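You operate a simulated robot arm through the tools that you are given. There is no shell and no other tool.

You are at the controls of a simulated robot arm. One attempt, no reset.

JOB
Put things in order on the top of the island bench. At the end: the clear bag from the top of the island bench stands where the white small carton stood; the white tub (marked "WIPES") from the top of the island bench stands on top of the black plate; the white small carton from the top of the island bench stands where the white tub stood; the clear vial from the top of the island bench stands where the clear bag stood; whatever was shut is shut again. Leave all else as you found it, and nothing knocked over.

It is judged by the outcome, as a careful person would: the job done as asked, and still so three seconds after it is handed in. It fails if anything else is knocked over, pushed out of place, dropped, spilled or broken.

ROBOT AND FRAMES
A 6-joint arm with a two-finger parallel gripper, fixed in place. Base frame: the origin is at the foot of the arm, x ahead of it, y to its left, z up; the work surface is at about z = 0. Units: mm, rad, N and s.
With the tool pointing down near the work surface it reaches from about 140 to 580 mm from the base axis. Its first joint turns from -1.152 to 1.152 rad. Payload 2.1 kg.
The tool frame sits at the grasp point between the pads (the TCP): z along the fingers, y along the line on which they close. The tips reach 30 mm beyond it. The gripper opens to 94 mm. The fingers are 28 mm wide and 10 mm thick; the gripper's body (50 by 96 mm) begins 55 mm behind the TCP.
Orientation is that of the tool frame in the base frame, as a unit quaternion [w, x, y, z]. With the fingers straight down and closing along the base's y, the tool's x points along the base's -x, its y along +y and its z along -z.

CONTROLS
- The arm moves only by the tool move_arm. Its argument "motion" is text: rows parted by semicolons, each of 7 numbers parted by spaces: the shift along the tool's x, y, z in units of 500 mm (1.0 is 500 mm), then the turn, a rotation vector about the tool's x, y, z in units of 45 degrees (1.0 is 45 degrees), then the finger opening in m, from 0 to 0.094. In form: dx dy dz wx wy wz fingers; .... A call has 1 to 20 rows; each row is the pose to reach, as a shift and turn from the pose commanded when the call began, along the tool's axes at that moment. A call with a number of a shift or a turn outside -1 to 1 is refused whole. A row lasts 0.2 s, in which the tool goes at most 50 mm and 0.15 rad; a call with a longer step from one row to the next is refused whole, and so is a gripper value outside its range. Where a pose cannot be reached the arm comes as near as it can. A force on the tool above 40 N (or 10 N above the force at the start of the call, whichever is more), or a blocked arm, ends the call early, and 0.2 s more pass. The fingers move at their own pace (about 72 mm/s each) and stop on an object; they squeeze with about 29 N. The grip force told is the motor's: it shows also when the fingers shut on nothing. Time passes only in rows, and 0.2 s behind the last, so rows that repeat a pose let the fingers close. The reply holds the time, the measured pose of the TCP, the force on the tool along the base axes, the opening and the grip force, in the units named above and with some noise, with the torque about the TCP (base axes, N m) and any sound that the robot's microphone picked up, and new pictures: "pictures" is both (left out), scene, wrist or none.
- Cameras (640 x 400 px; columns grow to the right, rows downward): "scene" is fixed at [72.9, -383.5, 493.4]; the picture's right is [0.61, -0.80, 0.00], its down [-0.38, -0.29, -0.88] and it looks along [0.70, 0.53, -0.48] (base axes); focal length 214 px, centre (320, 200). "wrist" rides on the gripper at [76, 14, -102] in the tool frame; the picture's right is [-0.18, 0.98, 0.00], its down [-0.75, -0.14, -0.64] and it looks along [-0.63, -0.12, 0.77] (tool axes); focal length 243 px, centre (320, 200).
- probe_pixels(camera, pixels): for up to 12 pixels [column, row] of the newest picture of that camera ("zoom" is the newest enlarged one), the place [x, y, z] in the base frame of the surface seen there, good to about 2 mm. No time passes.
- enlarge(camera, box): a new picture of the part [left, top, right, bottom] of that camera's present view, enlarged. No time passes.
- finish_job(): hands the job in; it is judged then, once.

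Leave the gripper open and the arm clear of the work at the hand-in unless told otherwise.

The tools are called after "Call:" as a command line: name --argument value ..., lists and objects as JSON in quotes. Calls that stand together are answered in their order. move_arm: Moves the arm, as the interface text tells. Its arguments: {"type":"object","properties":{"motion":{"type":"string"},"pictures":{"type":"string","enum":["both","scene","wrist","none"]}},"required":["motion"]} The other tools are called the same way: probe_pixels (camera, pixels) gives the place of the surface under pixels of a picture; enlarge (camera, box) takes an enlarged picture of a part of a camera's view; finish_job () hands the job in.

At the start:

```text
t: 0.0
tcp_pos: [305.1, 21.1, 382.5]
ee_rot: [0.001, 0.0, 1.0, 0.0]
wrist_force: [-0.5, 0.7, -0.5]
moment: [0.0, -0.01, 0.02]
gripper_width: 93.9
grip_force: 0.1
```

scene: 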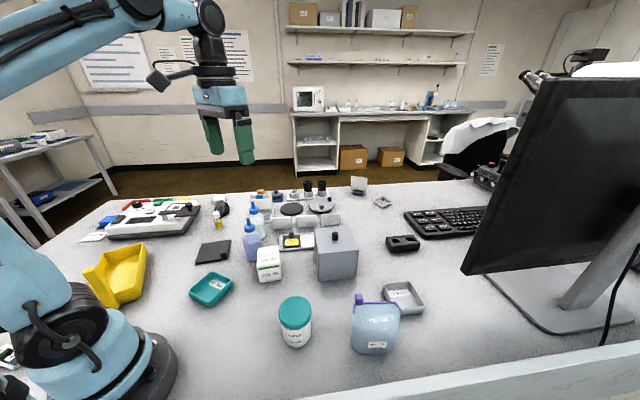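
wrist: 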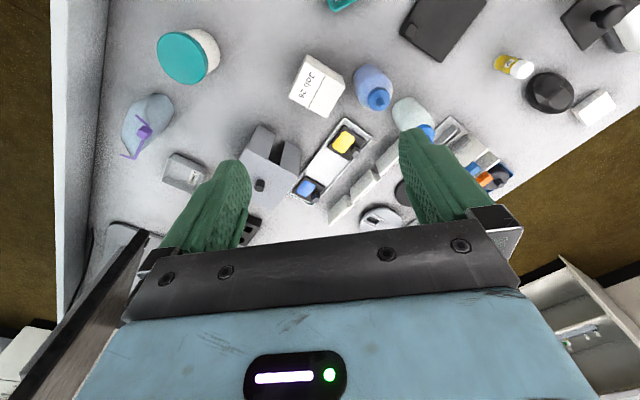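

I'll look at the bench more closely first, starting with the centre of the scene view where most objects sit.

Call:
enlarge --camera "scene" --box '[180, 170, 440, 360]'

Call:
enlarge --camera "scene" --box '[70, 170, 250, 310]'

Call:
enlarge --camera "wrist" --box '[90, 0, 640, 260]'

```text
2.11 times, centred on (310, 265) of scene
```

zoom: 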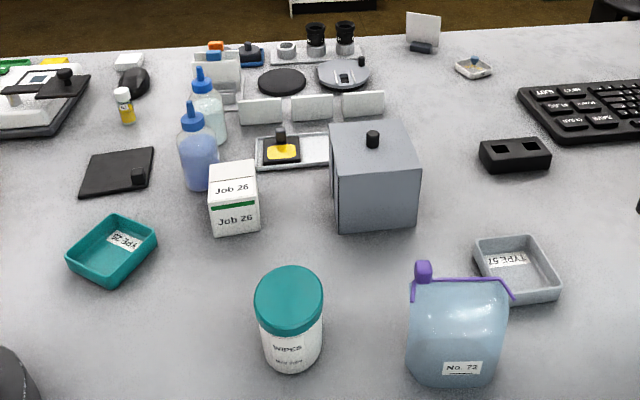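

```text
2.86 times, centred on (160, 240) of scene
```

zoom: 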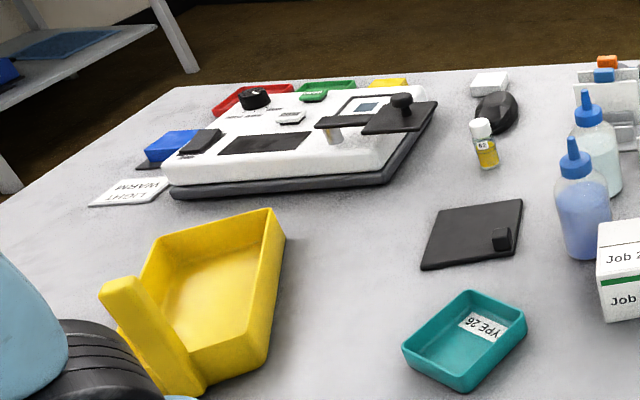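

```text
1.16 times, centred on (365, 130) of wrist
```

zoom: 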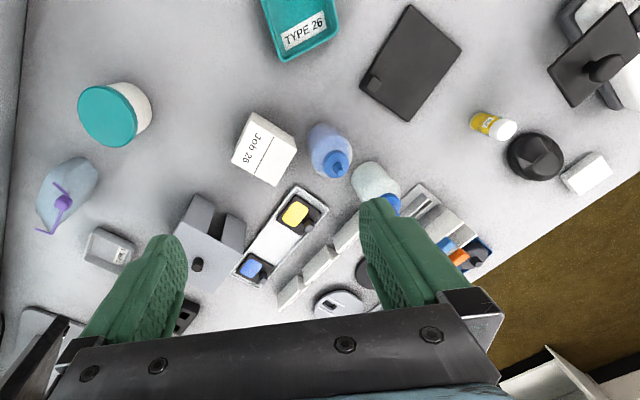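

I see the tub near (295,320), bag near (375,325), carton near (269,264), a vial near (217,220), and two black flat candidates: a square with a knob at (213,251) and a round one at (291,209). Probing these places.

Call:
probe_pixels --camera "scene" --pixels '[[213, 250], [237, 241], [291, 209], [295, 312], [296, 335], [375, 320], [359, 297], [268, 255], [217, 220], [336, 240], [335, 236], [212, 288]]'

Call:
enlarge --camera "scene" --box '[240, 170, 400, 260]'

Call:
enlarge --camera "scene" --box '[250, 260, 430, 370]'

Call:
enlarge --camera "wrist" --box '[200, 100, 420, 240]'

```text
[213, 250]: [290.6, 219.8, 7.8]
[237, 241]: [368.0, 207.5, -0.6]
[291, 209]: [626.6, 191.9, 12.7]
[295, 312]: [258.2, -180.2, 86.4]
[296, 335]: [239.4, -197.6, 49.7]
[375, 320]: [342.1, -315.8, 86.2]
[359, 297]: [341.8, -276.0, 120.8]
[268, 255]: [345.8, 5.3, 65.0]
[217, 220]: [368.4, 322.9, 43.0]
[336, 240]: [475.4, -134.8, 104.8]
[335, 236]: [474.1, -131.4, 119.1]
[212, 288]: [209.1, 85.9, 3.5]
```

```text
4.00 times, centred on (320, 215) of scene
```

zoom: 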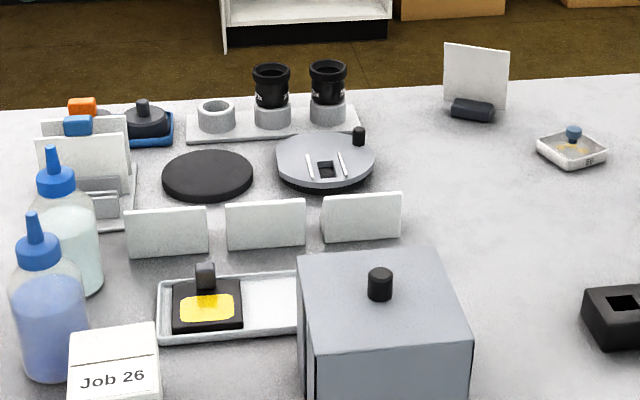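

```text
3.56 times, centred on (340, 315) of scene
```

zoom: 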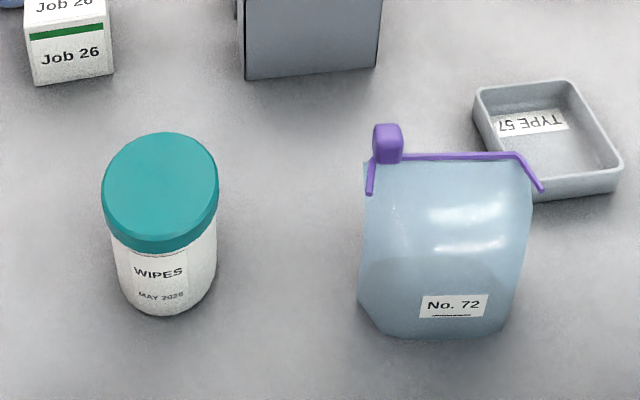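

```text
2.86 times, centred on (310, 170) of wrist
```

zoom: 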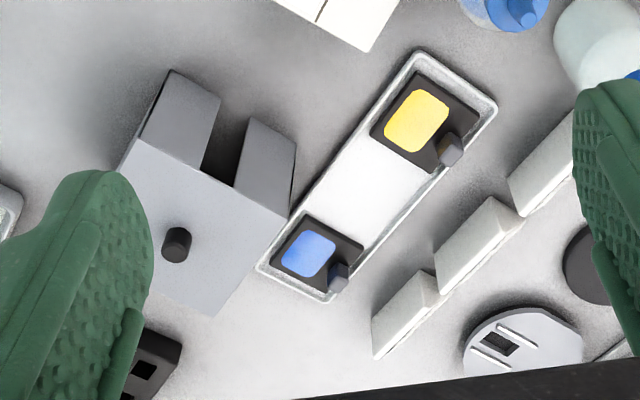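

The tub (x≈250,y≈-185), bag (x≈345,y≈-310), carton (x≈346,y≈5), vial (x≈368,y≈323) and square black plate (x≈290,y≈220) are all in reach; the round black disc (x≈627,y≈192) isn't. I'll move the wrist camera back and left to inspect the plate and vial.

Call:
move_arm --motion "0.05 0.065 0.02 0 0 0 0.094; 0.1 0.13 0.04 0 0 0 0.094; 0.15 0.195 0.06 0 0 0 0.094; 0.2 0.26 0.08 0 0 0 0.094; 0.2 0.26 0.08 0 0 0 0.094"

```text
t: 1.2
tcp_pos: [205.0, 150.3, 343.5]
ee_rot: [-0.001, 0.0, 1.0, 0.0]
wrist_force: [0.4, -0.2, 0.0]
moment: [-0.01, -0.04, -0.02]
gripper_width: 94.0
grip_force: 0.1
```

scene: 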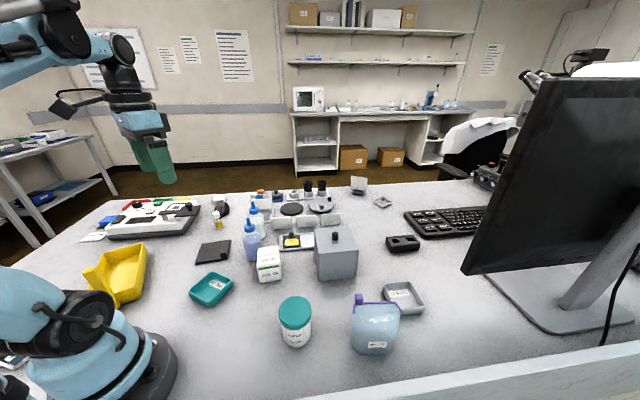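
wrist: 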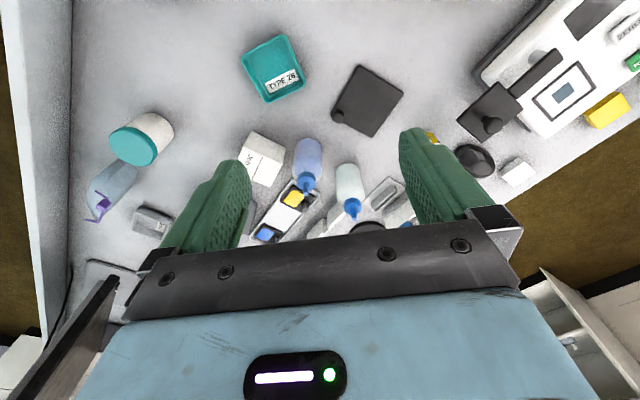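

The square plate is at (367,100) in the wrist view. Zooming on it, the vial side and the teal tray.

Call:
enlarge --camera "wrist" --box '[310, 50, 430, 150]'

Call:
probe_pixels --camera "wrist" --pixels '[[359, 66], [403, 92], [372, 137], [332, 113], [367, 100], [346, 104], [310, 150], [265, 137], [298, 37], [244, 54], [305, 90], [264, 103]]'

Call:
enlarge --camera "wrist" --box '[60, 80, 340, 260]'

```text
4.00 times, centred on (370, 100) of wrist
```

zoom: 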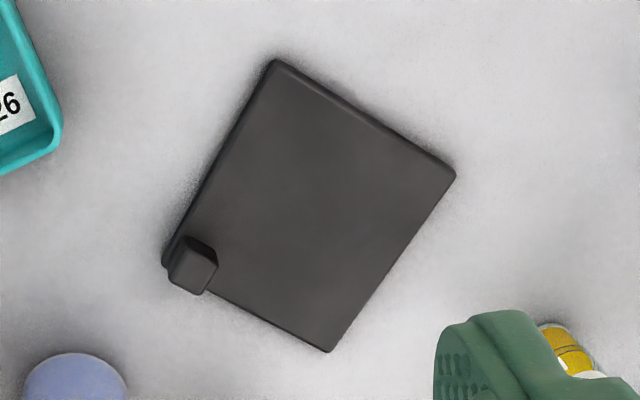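

```text
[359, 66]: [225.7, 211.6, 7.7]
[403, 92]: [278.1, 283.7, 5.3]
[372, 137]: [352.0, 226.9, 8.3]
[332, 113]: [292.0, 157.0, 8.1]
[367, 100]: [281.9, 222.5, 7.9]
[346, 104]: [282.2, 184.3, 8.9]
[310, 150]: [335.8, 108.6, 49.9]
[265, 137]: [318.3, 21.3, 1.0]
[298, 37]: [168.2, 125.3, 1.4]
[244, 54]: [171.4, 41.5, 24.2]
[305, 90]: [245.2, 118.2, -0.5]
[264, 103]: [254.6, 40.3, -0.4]
```

```text
2.22 times, centred on (200, 170) of wrist
```

zoom: 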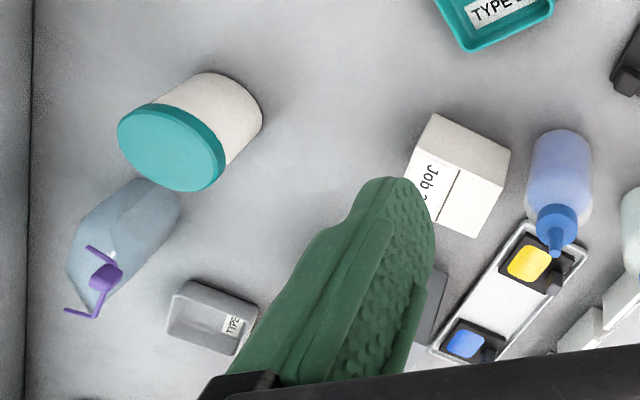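

The square plate is flat, top at z≈8 mm, about 90×92 mm, centre ≈ (288,220), with a small knob at the corner near (290,160). Now I'll look at the vial and instrument on the left.

Call:
move_arm --motion "0 0.08 0 0 0 0 0.094; 0 0.16 0 0 0 0 0.094; 0 0.24 0 0 0 0 0.094; 0 0.3 0 0 0 0 0.094; 0 0.3 0 0 0 0 0.094" --pictures "wrist"

```text
t: 2.4
tcp_pos: [204.9, 300.3, 342.4]
ee_rot: [0.0, 0.0, 1.0, 0.0]
wrist_force: [-0.4, 0.3, 0.5]
moment: [0.0, 0.0, 0.0]
gripper_width: 93.9
grip_force: 0.2
```

wrist: 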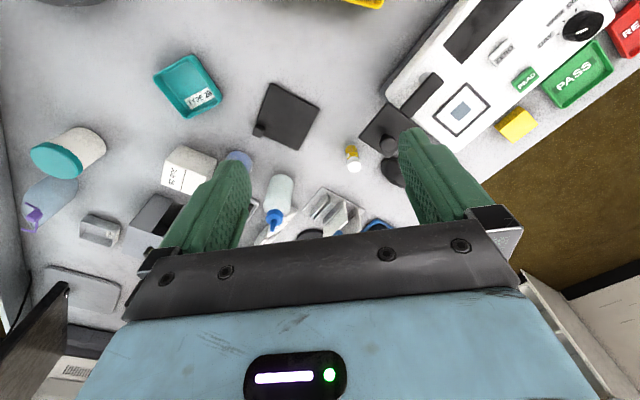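

Call:
enlarge --camera "wrist" --box '[310, 60, 470, 200]'

Call:
enlarge --camera "wrist" --box '[0, 90, 260, 270]'

Call:
probe_pixels --camera "wrist" --pixels '[[355, 164], [350, 149], [351, 159], [388, 170], [387, 143], [365, 130], [340, 165], [278, 190], [275, 216], [425, 100]]'

```text
2.86 times, centred on (390, 130) of wrist
```

zoom: 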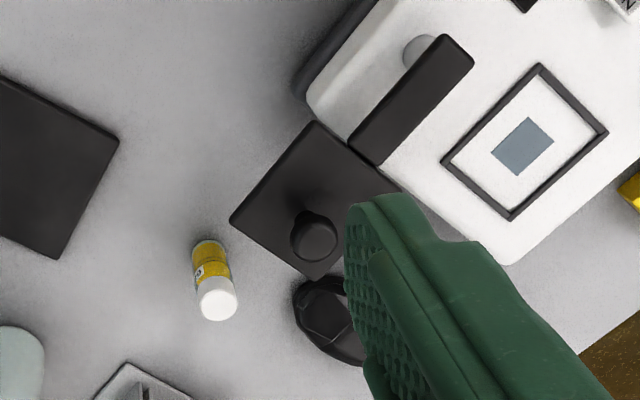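

```text
2.22 times, centred on (130, 180) of wrist
```

zoom: 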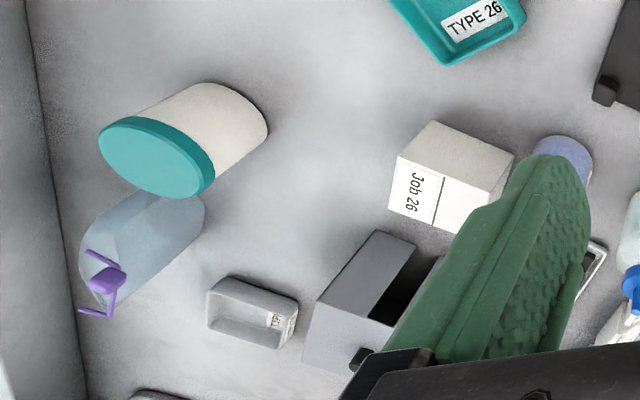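

```text
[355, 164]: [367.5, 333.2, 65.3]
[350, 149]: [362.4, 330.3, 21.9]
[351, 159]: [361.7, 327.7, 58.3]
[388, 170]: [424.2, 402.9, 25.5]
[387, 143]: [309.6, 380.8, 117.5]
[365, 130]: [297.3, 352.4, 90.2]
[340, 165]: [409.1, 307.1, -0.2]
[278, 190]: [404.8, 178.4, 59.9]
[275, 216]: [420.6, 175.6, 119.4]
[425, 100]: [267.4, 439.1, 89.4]
```

The vial stands at about (365,330), cap top z≈65, close to an instrument's overhanging black paddle (z≈90, part of the instrument). Now going right to view the tub, bag and the grey box.

Call:
move_arm --motion "0 -0.09 0 0 0 0 0.094; 0 -0.18 0 0 0 0 0.094; 0 -0.27 0 0 0 0 0.094; 0 -0.36 0 0 0 0 0.094; 0 -0.45 0 0 0 0 0.094; 0 -0.54 0 0 0 0 0.094; 0 -0.63 0 0 0 0 0.094; 0 -0.72 0 0 0 0 0.094; 0 -0.81 0 0 0 0 0.094; 0 -0.9 0 0 0 0 0.094; 0 -0.9 0 0 0 0 0.094"

```text
t: 4.8
tcp_pos: [206.1, -148.7, 340.9]
ee_rot: [0.0, 0.0, 1.0, 0.0]
wrist_force: [0.2, -0.2, 0.2]
moment: [0.0, -0.01, 0.04]
gripper_width: 94.1
grip_force: 0.0
```

scene: 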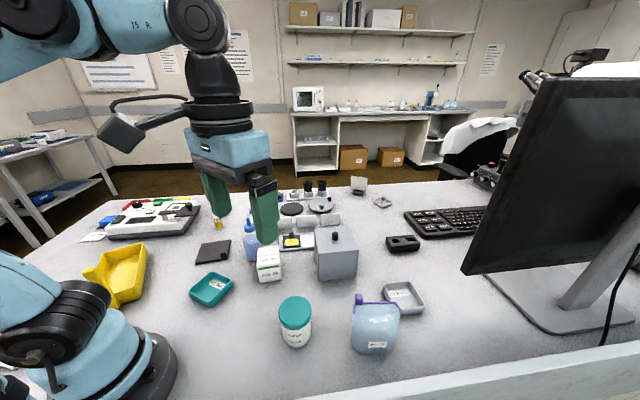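
wrist: 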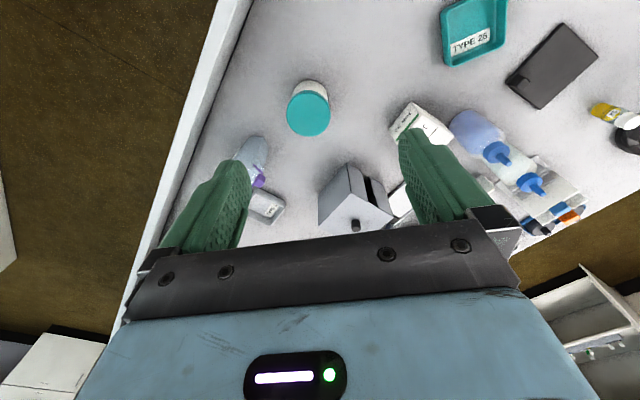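

The tub is at (310,108) in the wrist view and the bag partly behind the finger at (252,160). Zooming and probing their rims.

Call:
enlarge --camera "wrist" --box '[230, 60, 420, 240]'

Call:
probe_pixels --camera "wrist" --pixels '[[289, 115], [329, 115], [308, 96], [308, 133], [308, 115], [300, 84], [318, 82], [256, 150], [258, 182], [239, 152], [371, 190], [350, 175]]'

```text
2.22 times, centred on (325, 150) of wrist
```

zoom: 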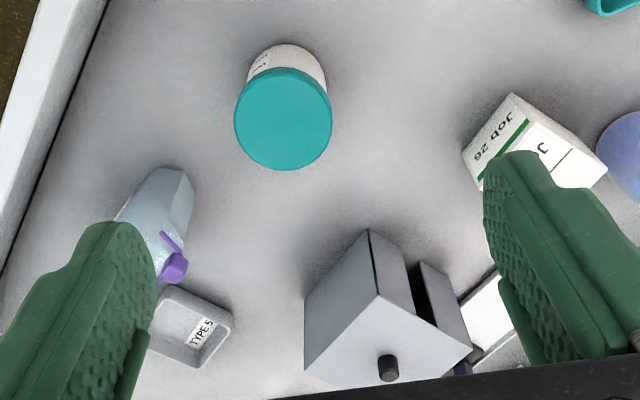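

```text
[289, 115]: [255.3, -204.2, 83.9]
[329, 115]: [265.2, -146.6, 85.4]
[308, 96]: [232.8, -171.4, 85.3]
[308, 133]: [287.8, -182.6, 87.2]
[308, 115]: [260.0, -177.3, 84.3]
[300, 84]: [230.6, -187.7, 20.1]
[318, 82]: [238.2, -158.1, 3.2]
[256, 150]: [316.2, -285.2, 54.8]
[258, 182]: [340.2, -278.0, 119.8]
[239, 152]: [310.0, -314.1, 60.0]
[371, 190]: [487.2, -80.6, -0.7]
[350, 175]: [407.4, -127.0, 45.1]
```

Tub: lid ≈ 60 mm across, centre ≈ (260,-176), height ≈ 86. Next, probing the plate knob, carton corners and bag in the scene view.

Call:
probe_pixels --camera "scene" --pixels '[[224, 252], [224, 254], [224, 256], [222, 254], [226, 254], [256, 249], [277, 247], [282, 256], [257, 261], [280, 277], [260, 282], [268, 250]]'

Call:
enlarge --camera "scene" --box '[190, 220, 290, 290]'

Call:
enlarge --camera "scene" --box '[335, 280, 435, 365]'

```text
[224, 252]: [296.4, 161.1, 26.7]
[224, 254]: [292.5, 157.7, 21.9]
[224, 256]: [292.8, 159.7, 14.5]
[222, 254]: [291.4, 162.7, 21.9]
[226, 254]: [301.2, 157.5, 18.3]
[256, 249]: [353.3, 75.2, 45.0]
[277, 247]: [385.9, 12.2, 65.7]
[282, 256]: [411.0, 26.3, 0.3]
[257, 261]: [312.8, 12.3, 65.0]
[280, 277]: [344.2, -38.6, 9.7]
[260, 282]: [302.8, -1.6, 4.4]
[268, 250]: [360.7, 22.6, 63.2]
```

```text
5.71 times, centred on (240, 255) of scene
```

zoom: 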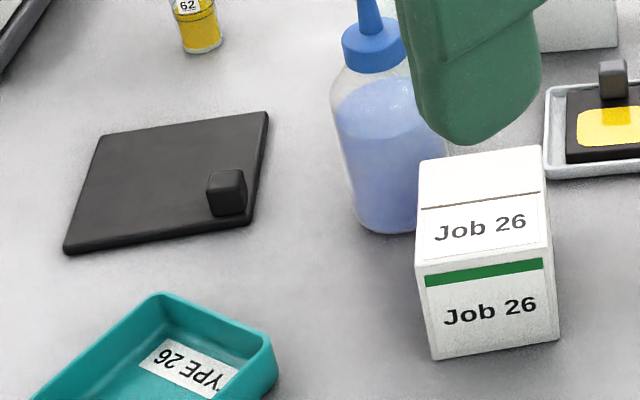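

```text
4.71 times, centred on (385, 322) of scene
```

zoom: 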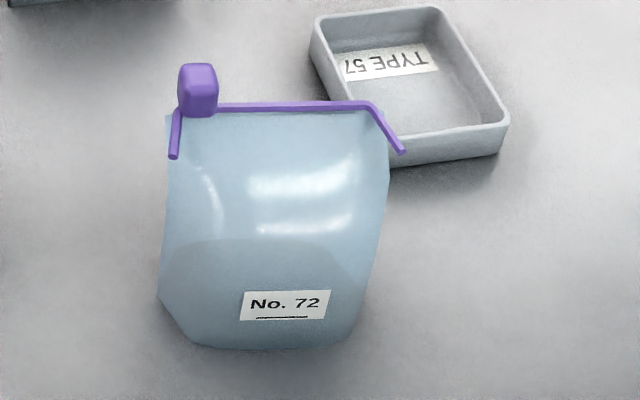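

Using the zoom on the bag to probe its outline.

Call:
probe_pixels --camera "zoom" --pixels '[[198, 72], [197, 100], [290, 107], [370, 105], [174, 155], [402, 152], [172, 200], [375, 200], [180, 330], [335, 345], [230, 345], [275, 170]]'

Call:
enlarge --camera "scene" --box '[240, 235, 300, 290]'

```text
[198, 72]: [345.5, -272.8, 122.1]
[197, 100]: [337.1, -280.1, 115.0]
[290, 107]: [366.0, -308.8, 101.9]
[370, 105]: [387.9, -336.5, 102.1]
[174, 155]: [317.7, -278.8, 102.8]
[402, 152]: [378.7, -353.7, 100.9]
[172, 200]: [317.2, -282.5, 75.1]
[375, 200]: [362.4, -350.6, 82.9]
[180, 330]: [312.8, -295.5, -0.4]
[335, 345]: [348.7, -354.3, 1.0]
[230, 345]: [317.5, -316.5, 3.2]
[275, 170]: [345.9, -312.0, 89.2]
```

```text
7.27 times, centred on (270, 262) of scene
```

zoom: 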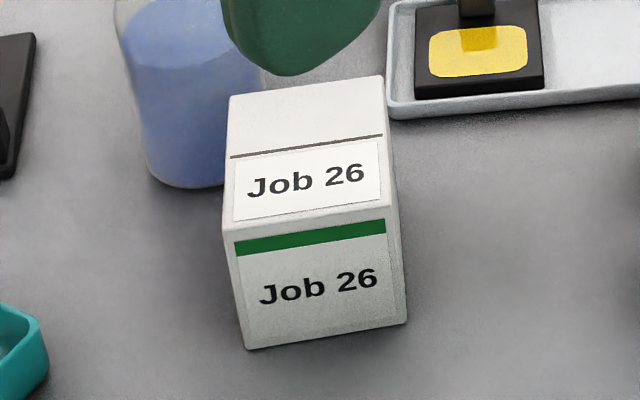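

Probing carton top and bottom corners in this zoom.

Call:
probe_pixels --camera "zoom" --pixels '[[235, 102], [380, 82], [388, 210], [226, 226], [250, 344], [403, 318], [310, 150], [150, 150], [190, 185], [385, 110], [400, 118], [320, 330]]'

Call:
probe_pixels --camera "scene" --pixels '[[462, 268], [490, 277], [540, 80], [402, 284], [421, 302], [386, 284], [395, 308], [316, 276], [355, 274], [580, 300], [358, 240], [316, 235]]'

```text
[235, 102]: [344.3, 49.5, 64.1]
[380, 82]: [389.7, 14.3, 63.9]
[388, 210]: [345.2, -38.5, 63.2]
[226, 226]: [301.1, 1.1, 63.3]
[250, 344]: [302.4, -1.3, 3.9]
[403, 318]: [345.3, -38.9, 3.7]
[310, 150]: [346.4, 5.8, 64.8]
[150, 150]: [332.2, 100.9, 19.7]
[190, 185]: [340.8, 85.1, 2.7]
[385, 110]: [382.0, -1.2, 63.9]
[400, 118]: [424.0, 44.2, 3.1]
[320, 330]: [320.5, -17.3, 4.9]
```

```text
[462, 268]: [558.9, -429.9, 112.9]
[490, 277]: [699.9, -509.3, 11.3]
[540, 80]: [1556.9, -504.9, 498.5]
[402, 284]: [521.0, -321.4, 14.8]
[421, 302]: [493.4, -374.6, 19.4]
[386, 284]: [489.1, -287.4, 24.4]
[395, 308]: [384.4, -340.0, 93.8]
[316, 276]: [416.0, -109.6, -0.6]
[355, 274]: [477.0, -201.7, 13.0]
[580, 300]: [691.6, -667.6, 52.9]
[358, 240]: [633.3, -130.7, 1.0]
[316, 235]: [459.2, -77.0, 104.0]
```

Measured so far:
- Carton: top corners ≈(344,50), (390,14), (346,-38), (301,1); centre ≈(345,7), about 59×67×65 mm.
- Plate knob: ≈(297,162), up to z 27.
- Tub: centre ≈(260,-176), r≈30, height 86.

First I take the tub. I'll turn the gripper 45° so the fingers miss the plate knob later, and hover above the tub at z≈180.

Call:
move_arm --motion "-0.0184 -0.009 0.054 0 0 -0.1667 0.094; -0.0368 -0.018 0.108 0 0 -0.3333 0.094; -0.0552 -0.0271 0.1625 0 0 -0.5 0.094; -0.0736 -0.0361 0.2167 0 0 -0.6667 0.094; -0.092 -0.0452 0.271 0 0 -0.8333 0.094; -0.1104 -0.0542 0.325 0 0 -1 0.094; -0.1104 -0.0542 0.325 0 0 -1 0.094"

```text
t: 6.4
tcp_pos: [260.7, -177.0, 179.3]
ee_rot: [0.0, -0.384, 0.923, 0.001]
wrist_force: [0.8, -0.1, -0.1]
moment: [0.03, 0.03, -0.01]
gripper_width: 94.2
grip_force: 0.0
```

scene: 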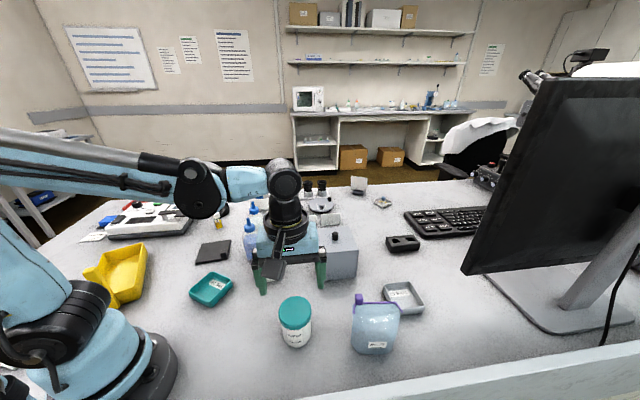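
wrist: 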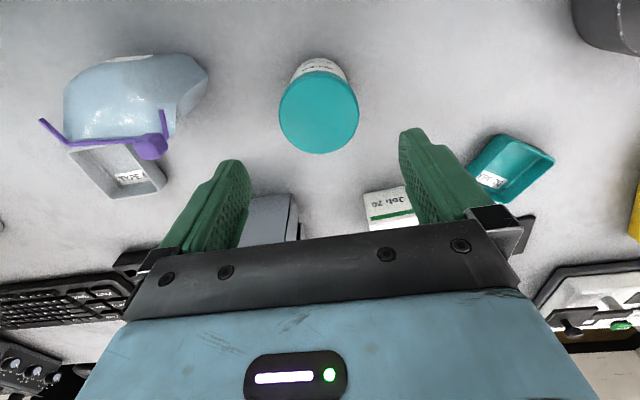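

The gripper is square above the tub, with a clear view of lid and bag. Probing lid edges and bag geometry before descending.

Call:
probe_pixels --camera "wrist" --pixels '[[281, 112], [356, 112], [319, 76], [319, 150], [319, 112]]'

Call:
enlarge --camera "wrist" --box '[30, 40, 220, 210]'

```text
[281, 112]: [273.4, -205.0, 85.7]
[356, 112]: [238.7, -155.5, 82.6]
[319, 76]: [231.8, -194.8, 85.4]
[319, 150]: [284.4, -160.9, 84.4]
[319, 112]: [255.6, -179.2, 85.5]
```

```text
2.35 times, centred on (125, 125) of wrist
```

zoom: 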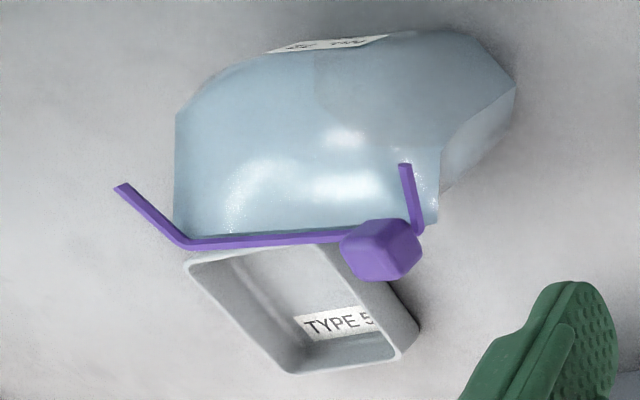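

Call:
probe_pixels --camera "zoom" --pixels '[[122, 190], [183, 243], [260, 240], [330, 237], [380, 230], [405, 168], [416, 225], [513, 90], [445, 185], [330, 45], [178, 120], [320, 140]]'

Call:
probe_pixels --camera "zoom" --pixels '[[460, 130], [470, 160], [430, 60], [480, 50], [178, 215], [320, 190], [320, 225], [320, 90], [200, 265], [295, 370], [415, 330], [380, 265]]'

```text
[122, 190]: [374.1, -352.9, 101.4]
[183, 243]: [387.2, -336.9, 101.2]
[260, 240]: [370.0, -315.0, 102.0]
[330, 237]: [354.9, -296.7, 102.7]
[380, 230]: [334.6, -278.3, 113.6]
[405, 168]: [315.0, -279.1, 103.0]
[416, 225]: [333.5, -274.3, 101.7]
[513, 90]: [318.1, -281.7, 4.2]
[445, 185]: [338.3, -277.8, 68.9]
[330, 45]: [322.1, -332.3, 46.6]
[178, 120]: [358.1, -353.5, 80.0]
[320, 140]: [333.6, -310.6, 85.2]
```

```text
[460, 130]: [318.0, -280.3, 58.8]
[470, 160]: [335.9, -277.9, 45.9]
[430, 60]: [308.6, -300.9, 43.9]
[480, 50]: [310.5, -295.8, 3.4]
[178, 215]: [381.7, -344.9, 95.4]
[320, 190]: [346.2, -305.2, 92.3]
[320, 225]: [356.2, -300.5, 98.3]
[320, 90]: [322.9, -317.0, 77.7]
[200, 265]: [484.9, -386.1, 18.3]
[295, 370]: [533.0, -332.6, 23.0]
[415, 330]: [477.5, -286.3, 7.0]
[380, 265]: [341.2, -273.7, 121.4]
```

The bag's clip bar runs from (387,-337) to (334,-275) at z≈102, its knob at (341,-274) up to z≈122, and the body bulges about 45 mm toward the base. The tub centre refines to ≈(258.5,-178). Now descending around the tub to TCP z=50 and closing.

Call:
move_arm --motion "0.0054 -0.0003 0.07 0 0 0 0.094; 0.0054 -0.0003 0.14 0 0 0 0.094; 0.0054 -0.0003 0.2 0 0 0 0.094; 0.0054 -0.0003 0.26 0 0 0 0.094; 0.0054 -0.0003 0.26 0 0 0 0.094; 0.0054 -0.0003 0.26 0 0 0 0.05; 0.0054 -0.0003 0.26 0 0 0 0.05; 0.0054 -0.0003 0.26 0 0 0 0.05"

```text
t: 8.2
tcp_pos: [259.1, -177.9, 49.2]
ee_rot: [-0.001, -0.383, 0.924, 0.001]
wrist_force: [0.0, 0.4, -0.9]
moment: [-0.02, 0.02, 0.04]
gripper_width: 69.1
grip_force: 29.1
```

scene: 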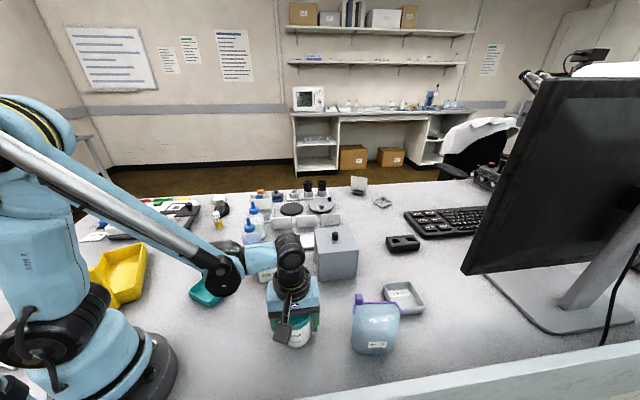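
wrist: 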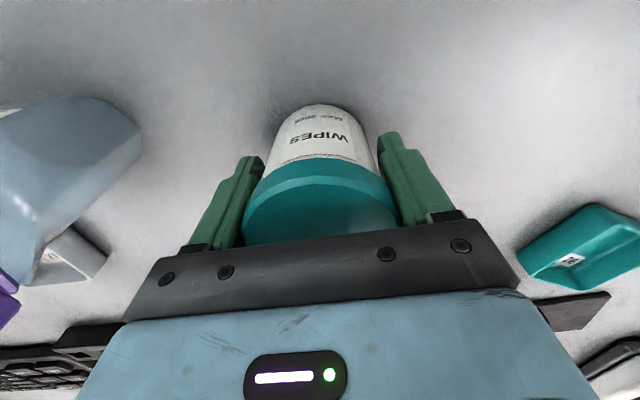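

Grip holds at 69 mm with 29 N. Lifting slightly first, then up to z≈200.

Call:
move_arm --motion "0 0 -0.02 0 0 0 0.05; 0 0 -0.06 0 0 0 0.05; 0 0 -0.13 0 0 0 0.05; 0 0 -0.2 0 0 0 0.05; 0 0 -0.26 0 0 0 0.05; 0 0 -0.3 0 0 0 0.05; 0 0 -0.3 0 0 0 0.05"

```text
t: 9.8
tcp_pos: [258.4, -179.6, 199.7]
ee_rot: [0.001, -0.383, 0.924, -0.001]
wrist_force: [0.0, 0.1, -0.8]
moment: [-0.02, -0.02, 0.01]
gripper_width: 69.1
grip_force: 29.2
```

scene: 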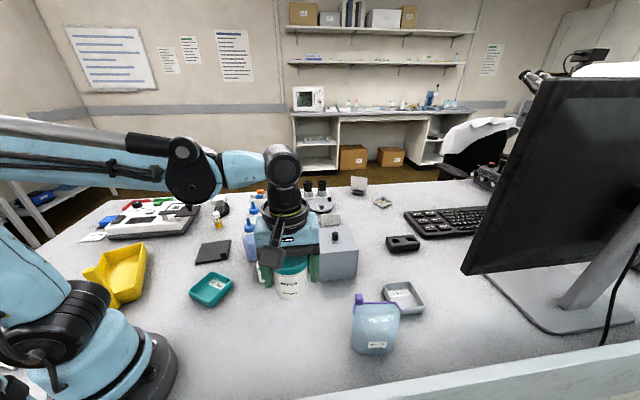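
wrist: 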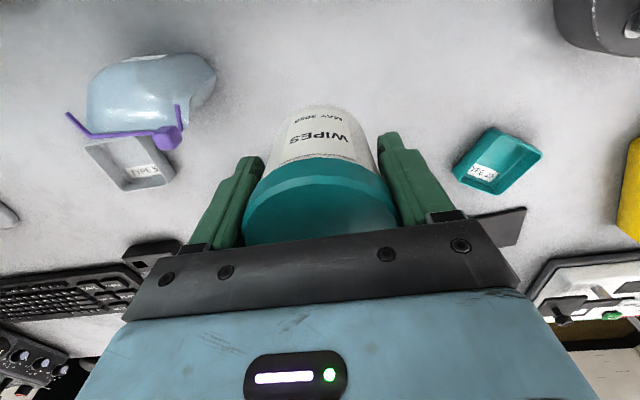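

The tub is held cleanly. Carrying it at z=200 over to above the plate at (287,223).

Call:
move_arm --motion "-0.0607 0.0527 0 0 0 0 0.05; -0.1215 0.1054 0 0 0 0 0.05; -0.1822 0.158 0 0 0 0 0.05; -0.243 0.2107 0 0 0 0 0.05; -0.3037 0.2634 0 0 0 0 0.05; -0.3644 0.3161 0 0 0 0 0.05; -0.4252 0.3688 0 0 0 0 0.05; -0.4859 0.4214 0 0 0 0 0.05; -0.5467 0.4741 0 0 0 0 0.05; -0.6074 0.5268 0 0 0 0 0.05; -0.6074 0.5268 0 0 0 0 0.05"

```text
t: 12.2
tcp_pos: [289.3, 223.8, 200.6]
ee_rot: [0.0, -0.383, 0.924, 0.0]
wrist_force: [-0.2, -0.5, -1.7]
moment: [0.03, -0.01, -0.02]
gripper_width: 69.1
grip_force: 29.2
```

scene: 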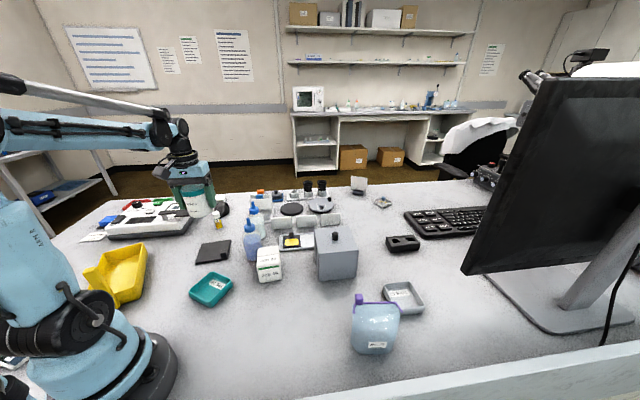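
wrist: 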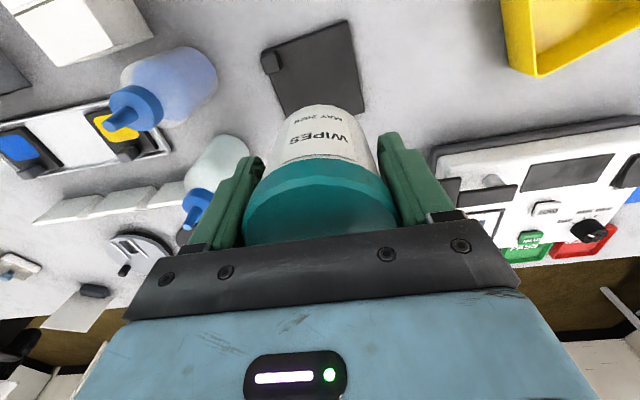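

The plate is visible below at (310,70). Re-probing its corners from this view to check the aim.

Call:
probe_pixels --camera "wrist" --pixels '[[349, 22], [363, 110], [264, 54], [280, 112], [310, 60], [270, 62], [340, 105]]'

Call:
probe_pixels --camera "scene" --pixels '[[195, 264], [207, 245], [232, 240], [230, 258], [212, 252]]'

Call:
enlarge --camera "wrist" --box '[240, 0, 400, 130]'

```text
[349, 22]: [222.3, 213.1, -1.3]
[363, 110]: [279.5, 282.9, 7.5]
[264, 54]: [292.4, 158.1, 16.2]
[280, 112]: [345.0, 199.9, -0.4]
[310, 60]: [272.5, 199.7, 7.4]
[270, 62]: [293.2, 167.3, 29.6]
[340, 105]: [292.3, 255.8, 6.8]
```

```text
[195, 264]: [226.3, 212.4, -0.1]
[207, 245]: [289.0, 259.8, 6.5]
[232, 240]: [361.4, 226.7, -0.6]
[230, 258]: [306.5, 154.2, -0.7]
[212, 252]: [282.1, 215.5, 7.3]
```

```text
3.08 times, centred on (320, 65) of wrist
```

zoom: 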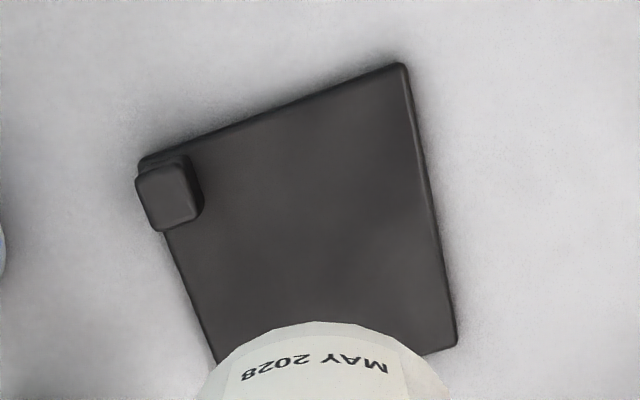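

Plate centre confirmed ≈(289,220) and knob ≈(298,165). The tub will sit at (287,223), clear of the knob. Lowering to TCP z≈57.5 (tub bottom just on the 8 mm plate).

Call:
move_arm --motion "0 0 0.08 0 0 0 0.05; 0 0 0.16 0 0 0 0.05; 0 0 0.22 0 0 0 0.05; 0 0 0.26 0 0 0 0.05; 0 0 0.275 0 0 0 0.05; 0 0 0.281 0 0 0 0.05; 0 0 0.284 0 0 0 0.05; 0 0 0.285 0 0 0 0.05; 0 0 0.285 0 0 0 0.05"

```text
t: 14.2
tcp_pos: [286.4, 221.9, 58.2]
ee_rot: [0.001, -0.382, 0.924, 0.001]
wrist_force: [-0.2, -0.6, -1.1]
moment: [0.03, 0.03, -0.01]
gripper_width: 69.2
grip_force: 29.4
```

scene: 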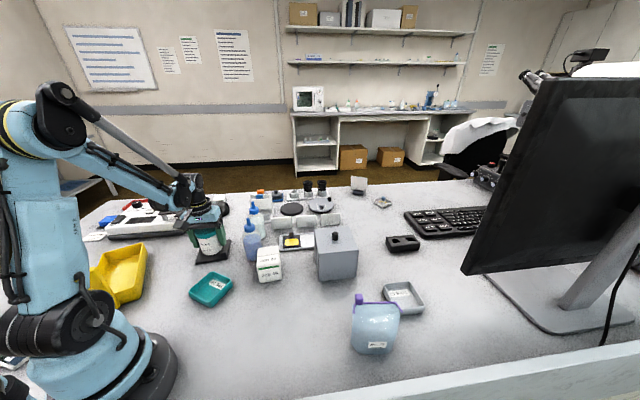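
wrist: 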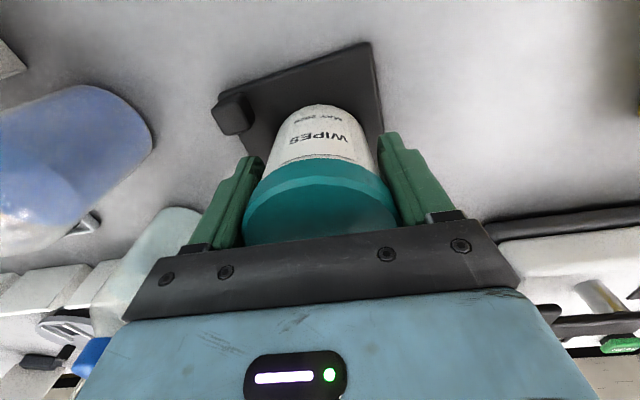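

No clear contact force yet, so I'll lower in half-millimetre steps.

Call:
move_arm --motion "0 0 0.001 0 0 0 0.05; 0 0 0.002 0 0 0 0.05; 0 0 0.002 0 0 0 0.05" --pictures "wrist"

Call:
enlarge --camera "scene" --box '[170, 200, 260, 275]'

```text
t: 15.0
tcp_pos: [286.9, 222.6, 56.9]
ee_rot: [0.001, -0.383, 0.924, 0.001]
wrist_force: [-0.2, -1.0, 14.4]
moment: [-0.02, 0.0, 0.01]
gripper_width: 69.1
grip_force: 29.0
```

wrist: 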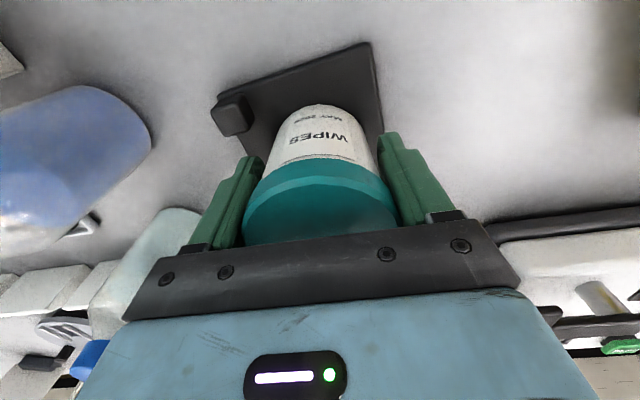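

```text
5.33 times, centred on (215, 238) of scene
```

zoom: 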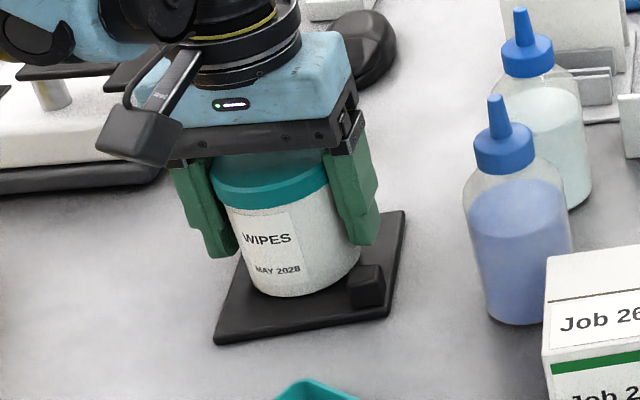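

Contact shows at 14 N and the tub rests on the plate clear of the knob. Opening the fingers modestly and rising straight up.

Call:
move_arm --motion "0 0 -0.001 0 0 0 0.082; 0 0 -0.001 0 0 0 0.082; 0 0 -0.03 0 0 0 0.084; 0 0 -0.09 0 0 0 0.09; 0 0 -0.17 0 0 0 0.094; 0 0 -0.25 0 0 0 0.094; 0 0 -0.307 0 0 0 0.094; 0 0 -0.307 0 0 0 0.094"

```text
t: 16.8
tcp_pos: [286.4, 222.9, 210.5]
ee_rot: [0.001, -0.383, 0.924, 0.001]
wrist_force: [0.6, -0.4, 0.6]
moment: [0.01, -0.01, -0.01]
gripper_width: 94.1
grip_force: 0.1
```

scene: 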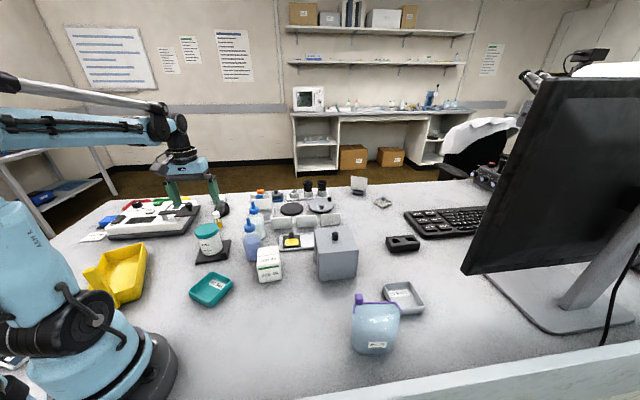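
wrist: 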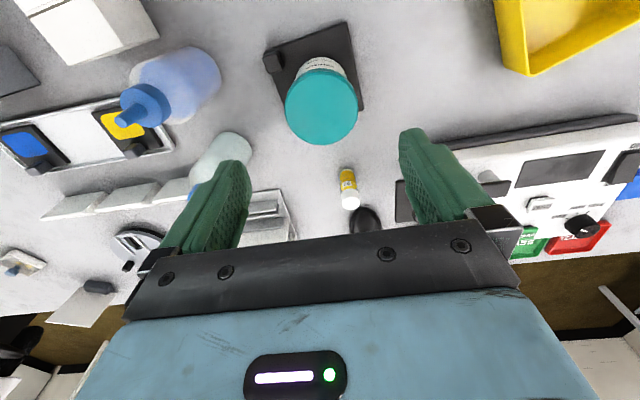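

The tub stands upright on the plate. Next the carton: moving above it at (345,7), turning 5° more to line the fingers up with its short sides.

Call:
move_arm --motion "0.0373 -0.0648 0 0 0 -0.02 0.094; 0.0745 -0.1295 0 0 0 -0.04 0.094; 0.1118 -0.1943 0.01 0 0 -0.06 0.094; 0.1491 -0.259 0.02 0 0 -0.08 0.094; 0.1863 -0.3238 0.04 0 0 -0.1 0.094; 0.2236 -0.3885 0.06 0 0 -0.107 0.094; 0.2236 -0.3885 0.06 0 0 -0.107 0.094"

```text
t: 18.4
tcp_pos: [345.8, 5.5, 179.2]
ee_rot: [0.0, -0.421, 0.907, 0.001]
wrist_force: [0.5, -0.4, 0.2]
moment: [-0.03, -0.02, -0.02]
gripper_width: 93.8
grip_force: 0.1
```

scene: 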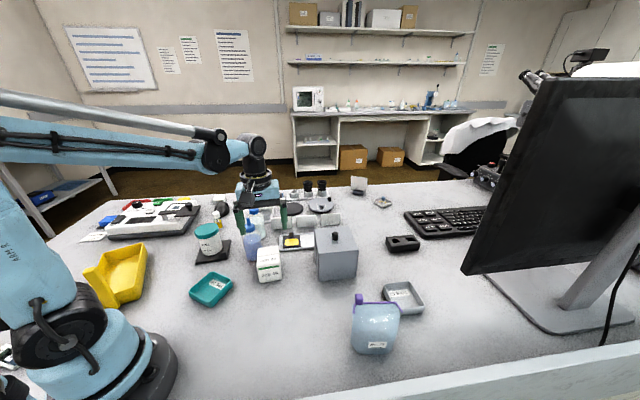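
wrist: 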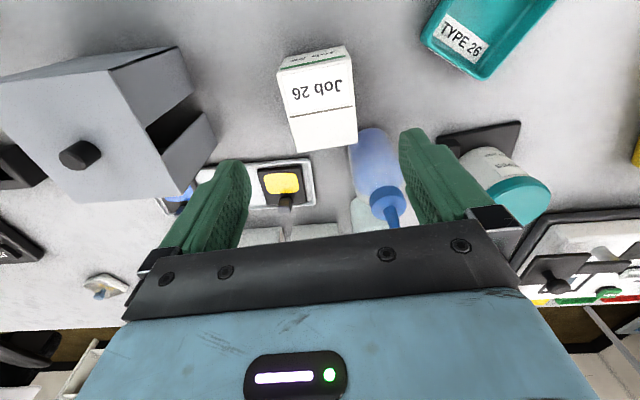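

Checking carton corners from here for alignment before descending.

Call:
probe_pixels --camera "wrist" --pixels '[[280, 74], [349, 60], [296, 148], [355, 140], [318, 105], [362, 135], [345, 48]]'

Call:
enlarge --camera "wrist" --box '[220, 20, 440, 240]'

```text
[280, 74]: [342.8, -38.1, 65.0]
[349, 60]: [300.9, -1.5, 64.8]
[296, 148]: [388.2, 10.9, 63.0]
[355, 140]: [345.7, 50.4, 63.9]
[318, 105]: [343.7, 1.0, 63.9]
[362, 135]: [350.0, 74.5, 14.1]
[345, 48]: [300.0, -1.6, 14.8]
```

```text
1.82 times, centred on (330, 130) of wrist
```

zoom: 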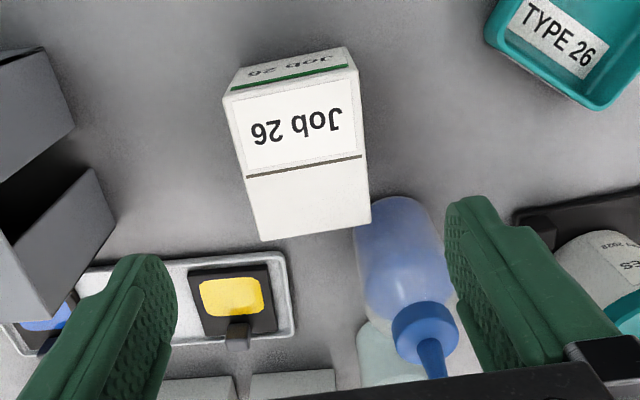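

The carton is centred and aligned under the gripper. The bottle stays ≥30 mm clear. Descending to TCP z=40 and closing.

Call:
move_arm --motion "0 0 0.08 0 0 0 0.094; 0 0 0.15 0 0 0 0.094; 0 0 0.22 0 0 0 0.094; 0 0 0.28 0 0 0 0.094; 0 0 0.28 0 0 0 0.094; 0 0 0.28 0 0 0 0.075; 0 0 0.28 0 0 0 0.045; 0 0 0.28 0 0 0 0.045; 0 0 0.28 0 0 0 0.045"

```text
t: 20.4
tcp_pos: [345.5, 5.6, 39.4]
ee_rot: [0.002, -0.421, 0.907, 0.0]
wrist_force: [-0.2, -0.3, 0.1]
moment: [0.01, -0.01, 0.01]
gripper_width: 65.8
grip_force: 29.1
```

scene: 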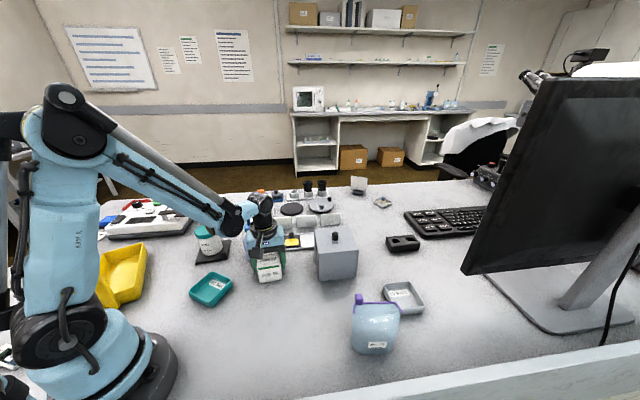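
wrist: 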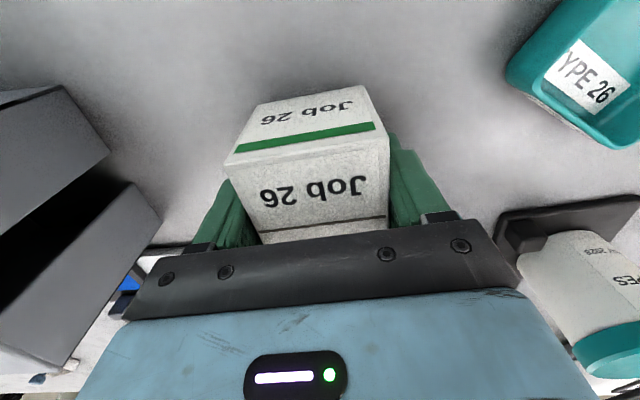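

Grip is firm at 65.8 mm. Lifting the carton straight up to z=180, then carrying it to the tub's old place at (258.5,-178).

Call:
move_arm --motion "0 0 -0.02 0 0 0 0.045; 0 0 -0.07 0 0 0 0.045; 0 0 -0.14 0 0 0 0.045; 0 0 -0.21 0 0 0 0.045; 0 0 -0.28 0 0 0 0.045; 0.0657 -0.0176 -0.28 0 0 0 0.045; 0.1313 -0.0353 -0.28 0 0 0 0.045; 0.197 -0.0529 -0.28 0 0 0 0.045; 0.2627 -0.0705 -0.28 0 0 0 0.045; 0.3283 -0.0882 -0.28 0 0 0 0.045; 0.394 -0.1058 -0.28 0 0 0 0.045; 0.394 -0.1058 -0.28 0 0 0 0.045"

```text
t: 23.0
tcp_pos: [258.8, -179.6, 180.0]
ee_rot: [0.001, -0.421, 0.907, 0.0]
wrist_force: [-0.2, 1.0, -0.1]
moment: [0.03, -0.03, -0.03]
gripper_width: 65.6
grip_force: 29.0
```

scene: 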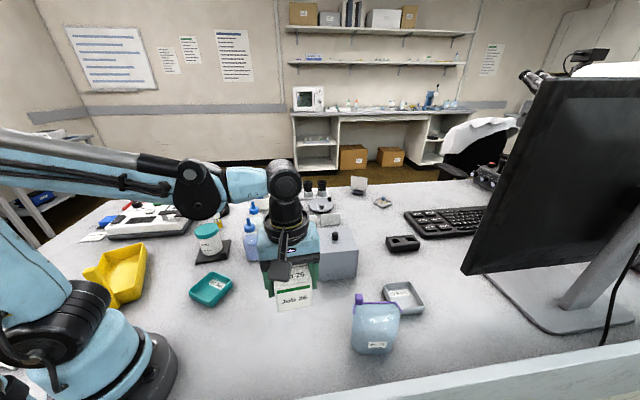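
wrist: 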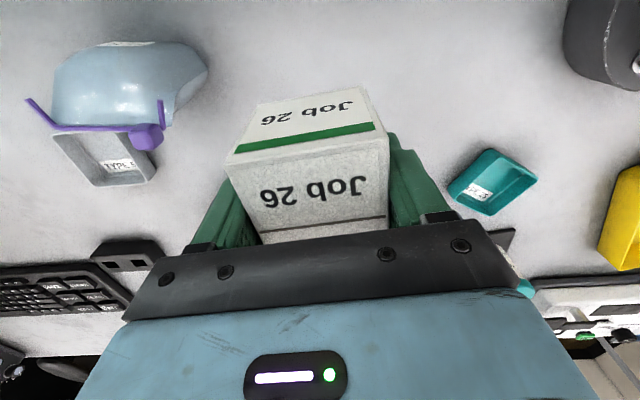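

The carton is over the spot. Lowering to just above the bench.

Call:
move_arm --motion "0 0 0.08 0 0 0 0.045; 0 0 0.16 0 0 0 0.045; 0 0 0.23 0 0 0 0.045; 0 0 0.265 0 0 0 0.045; 0 0 0.276 0 0 0 0.045; 0 0 0.279 0 0 0 0.045; 0 0 0.28 0 0 0 0.045; 0 0 0.281 0 0 0 0.045; 0 0 0.281 0 0 0 0.045"

```text
t: 25.0
tcp_pos: [259.2, -179.4, 40.9]
ee_rot: [0.0, -0.421, 0.907, -0.001]
wrist_force: [-1.0, -1.7, 12.2]
moment: [0.06, -0.16, -0.01]
gripper_width: 65.6
grip_force: 28.8
```

scene: 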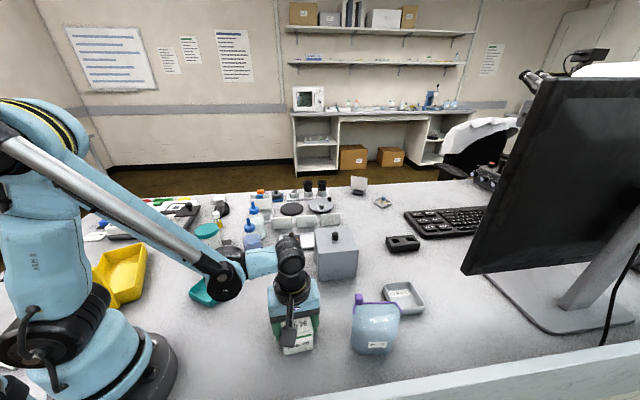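
wrist: 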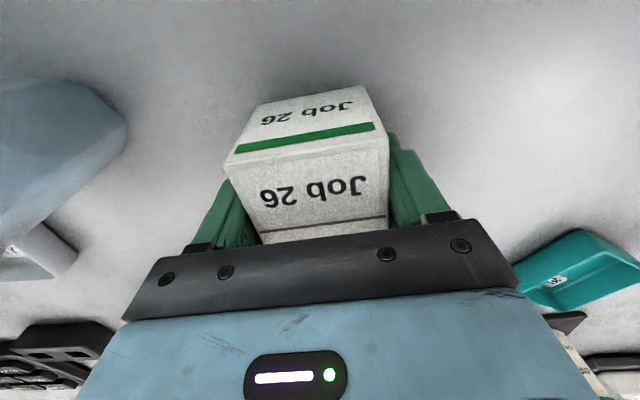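

Contact at 12 N: the carton is down. Opening and rising.

Call:
move_arm --motion "0 0 -0.001 0 0 0 0.08; 0 0 -0.001 0 0 0 0.09; 0 0 -0.03 0 0 0 0.094; 0 0 -0.1 0 0 0 0.094; 0 0 -0.18 0 0 0 0.094; 0 0 -0.26 0 0 0 0.094; 0 0 -0.321 0 0 0 0.094; 0 0 -0.321 0 0 0 0.094"

```text
t: 26.8
tcp_pos: [258.6, -178.8, 200.5]
ee_rot: [0.0, -0.422, 0.907, 0.0]
wrist_force: [-0.2, 0.9, -1.1]
moment: [0.01, -0.04, 0.01]
gripper_width: 93.9
grip_force: 0.1
```

scene: 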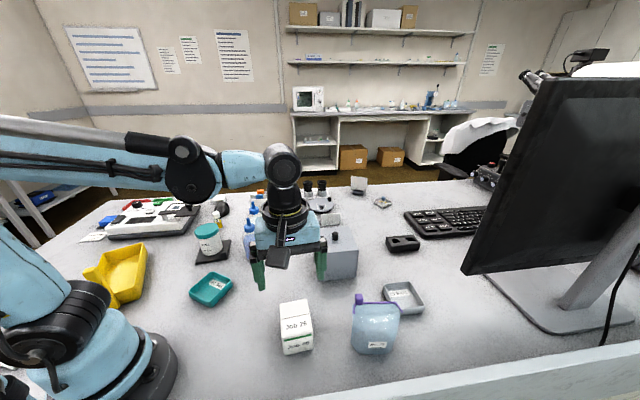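
wrist: 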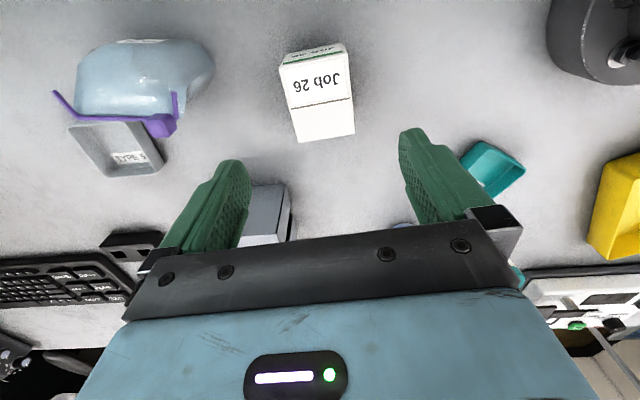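

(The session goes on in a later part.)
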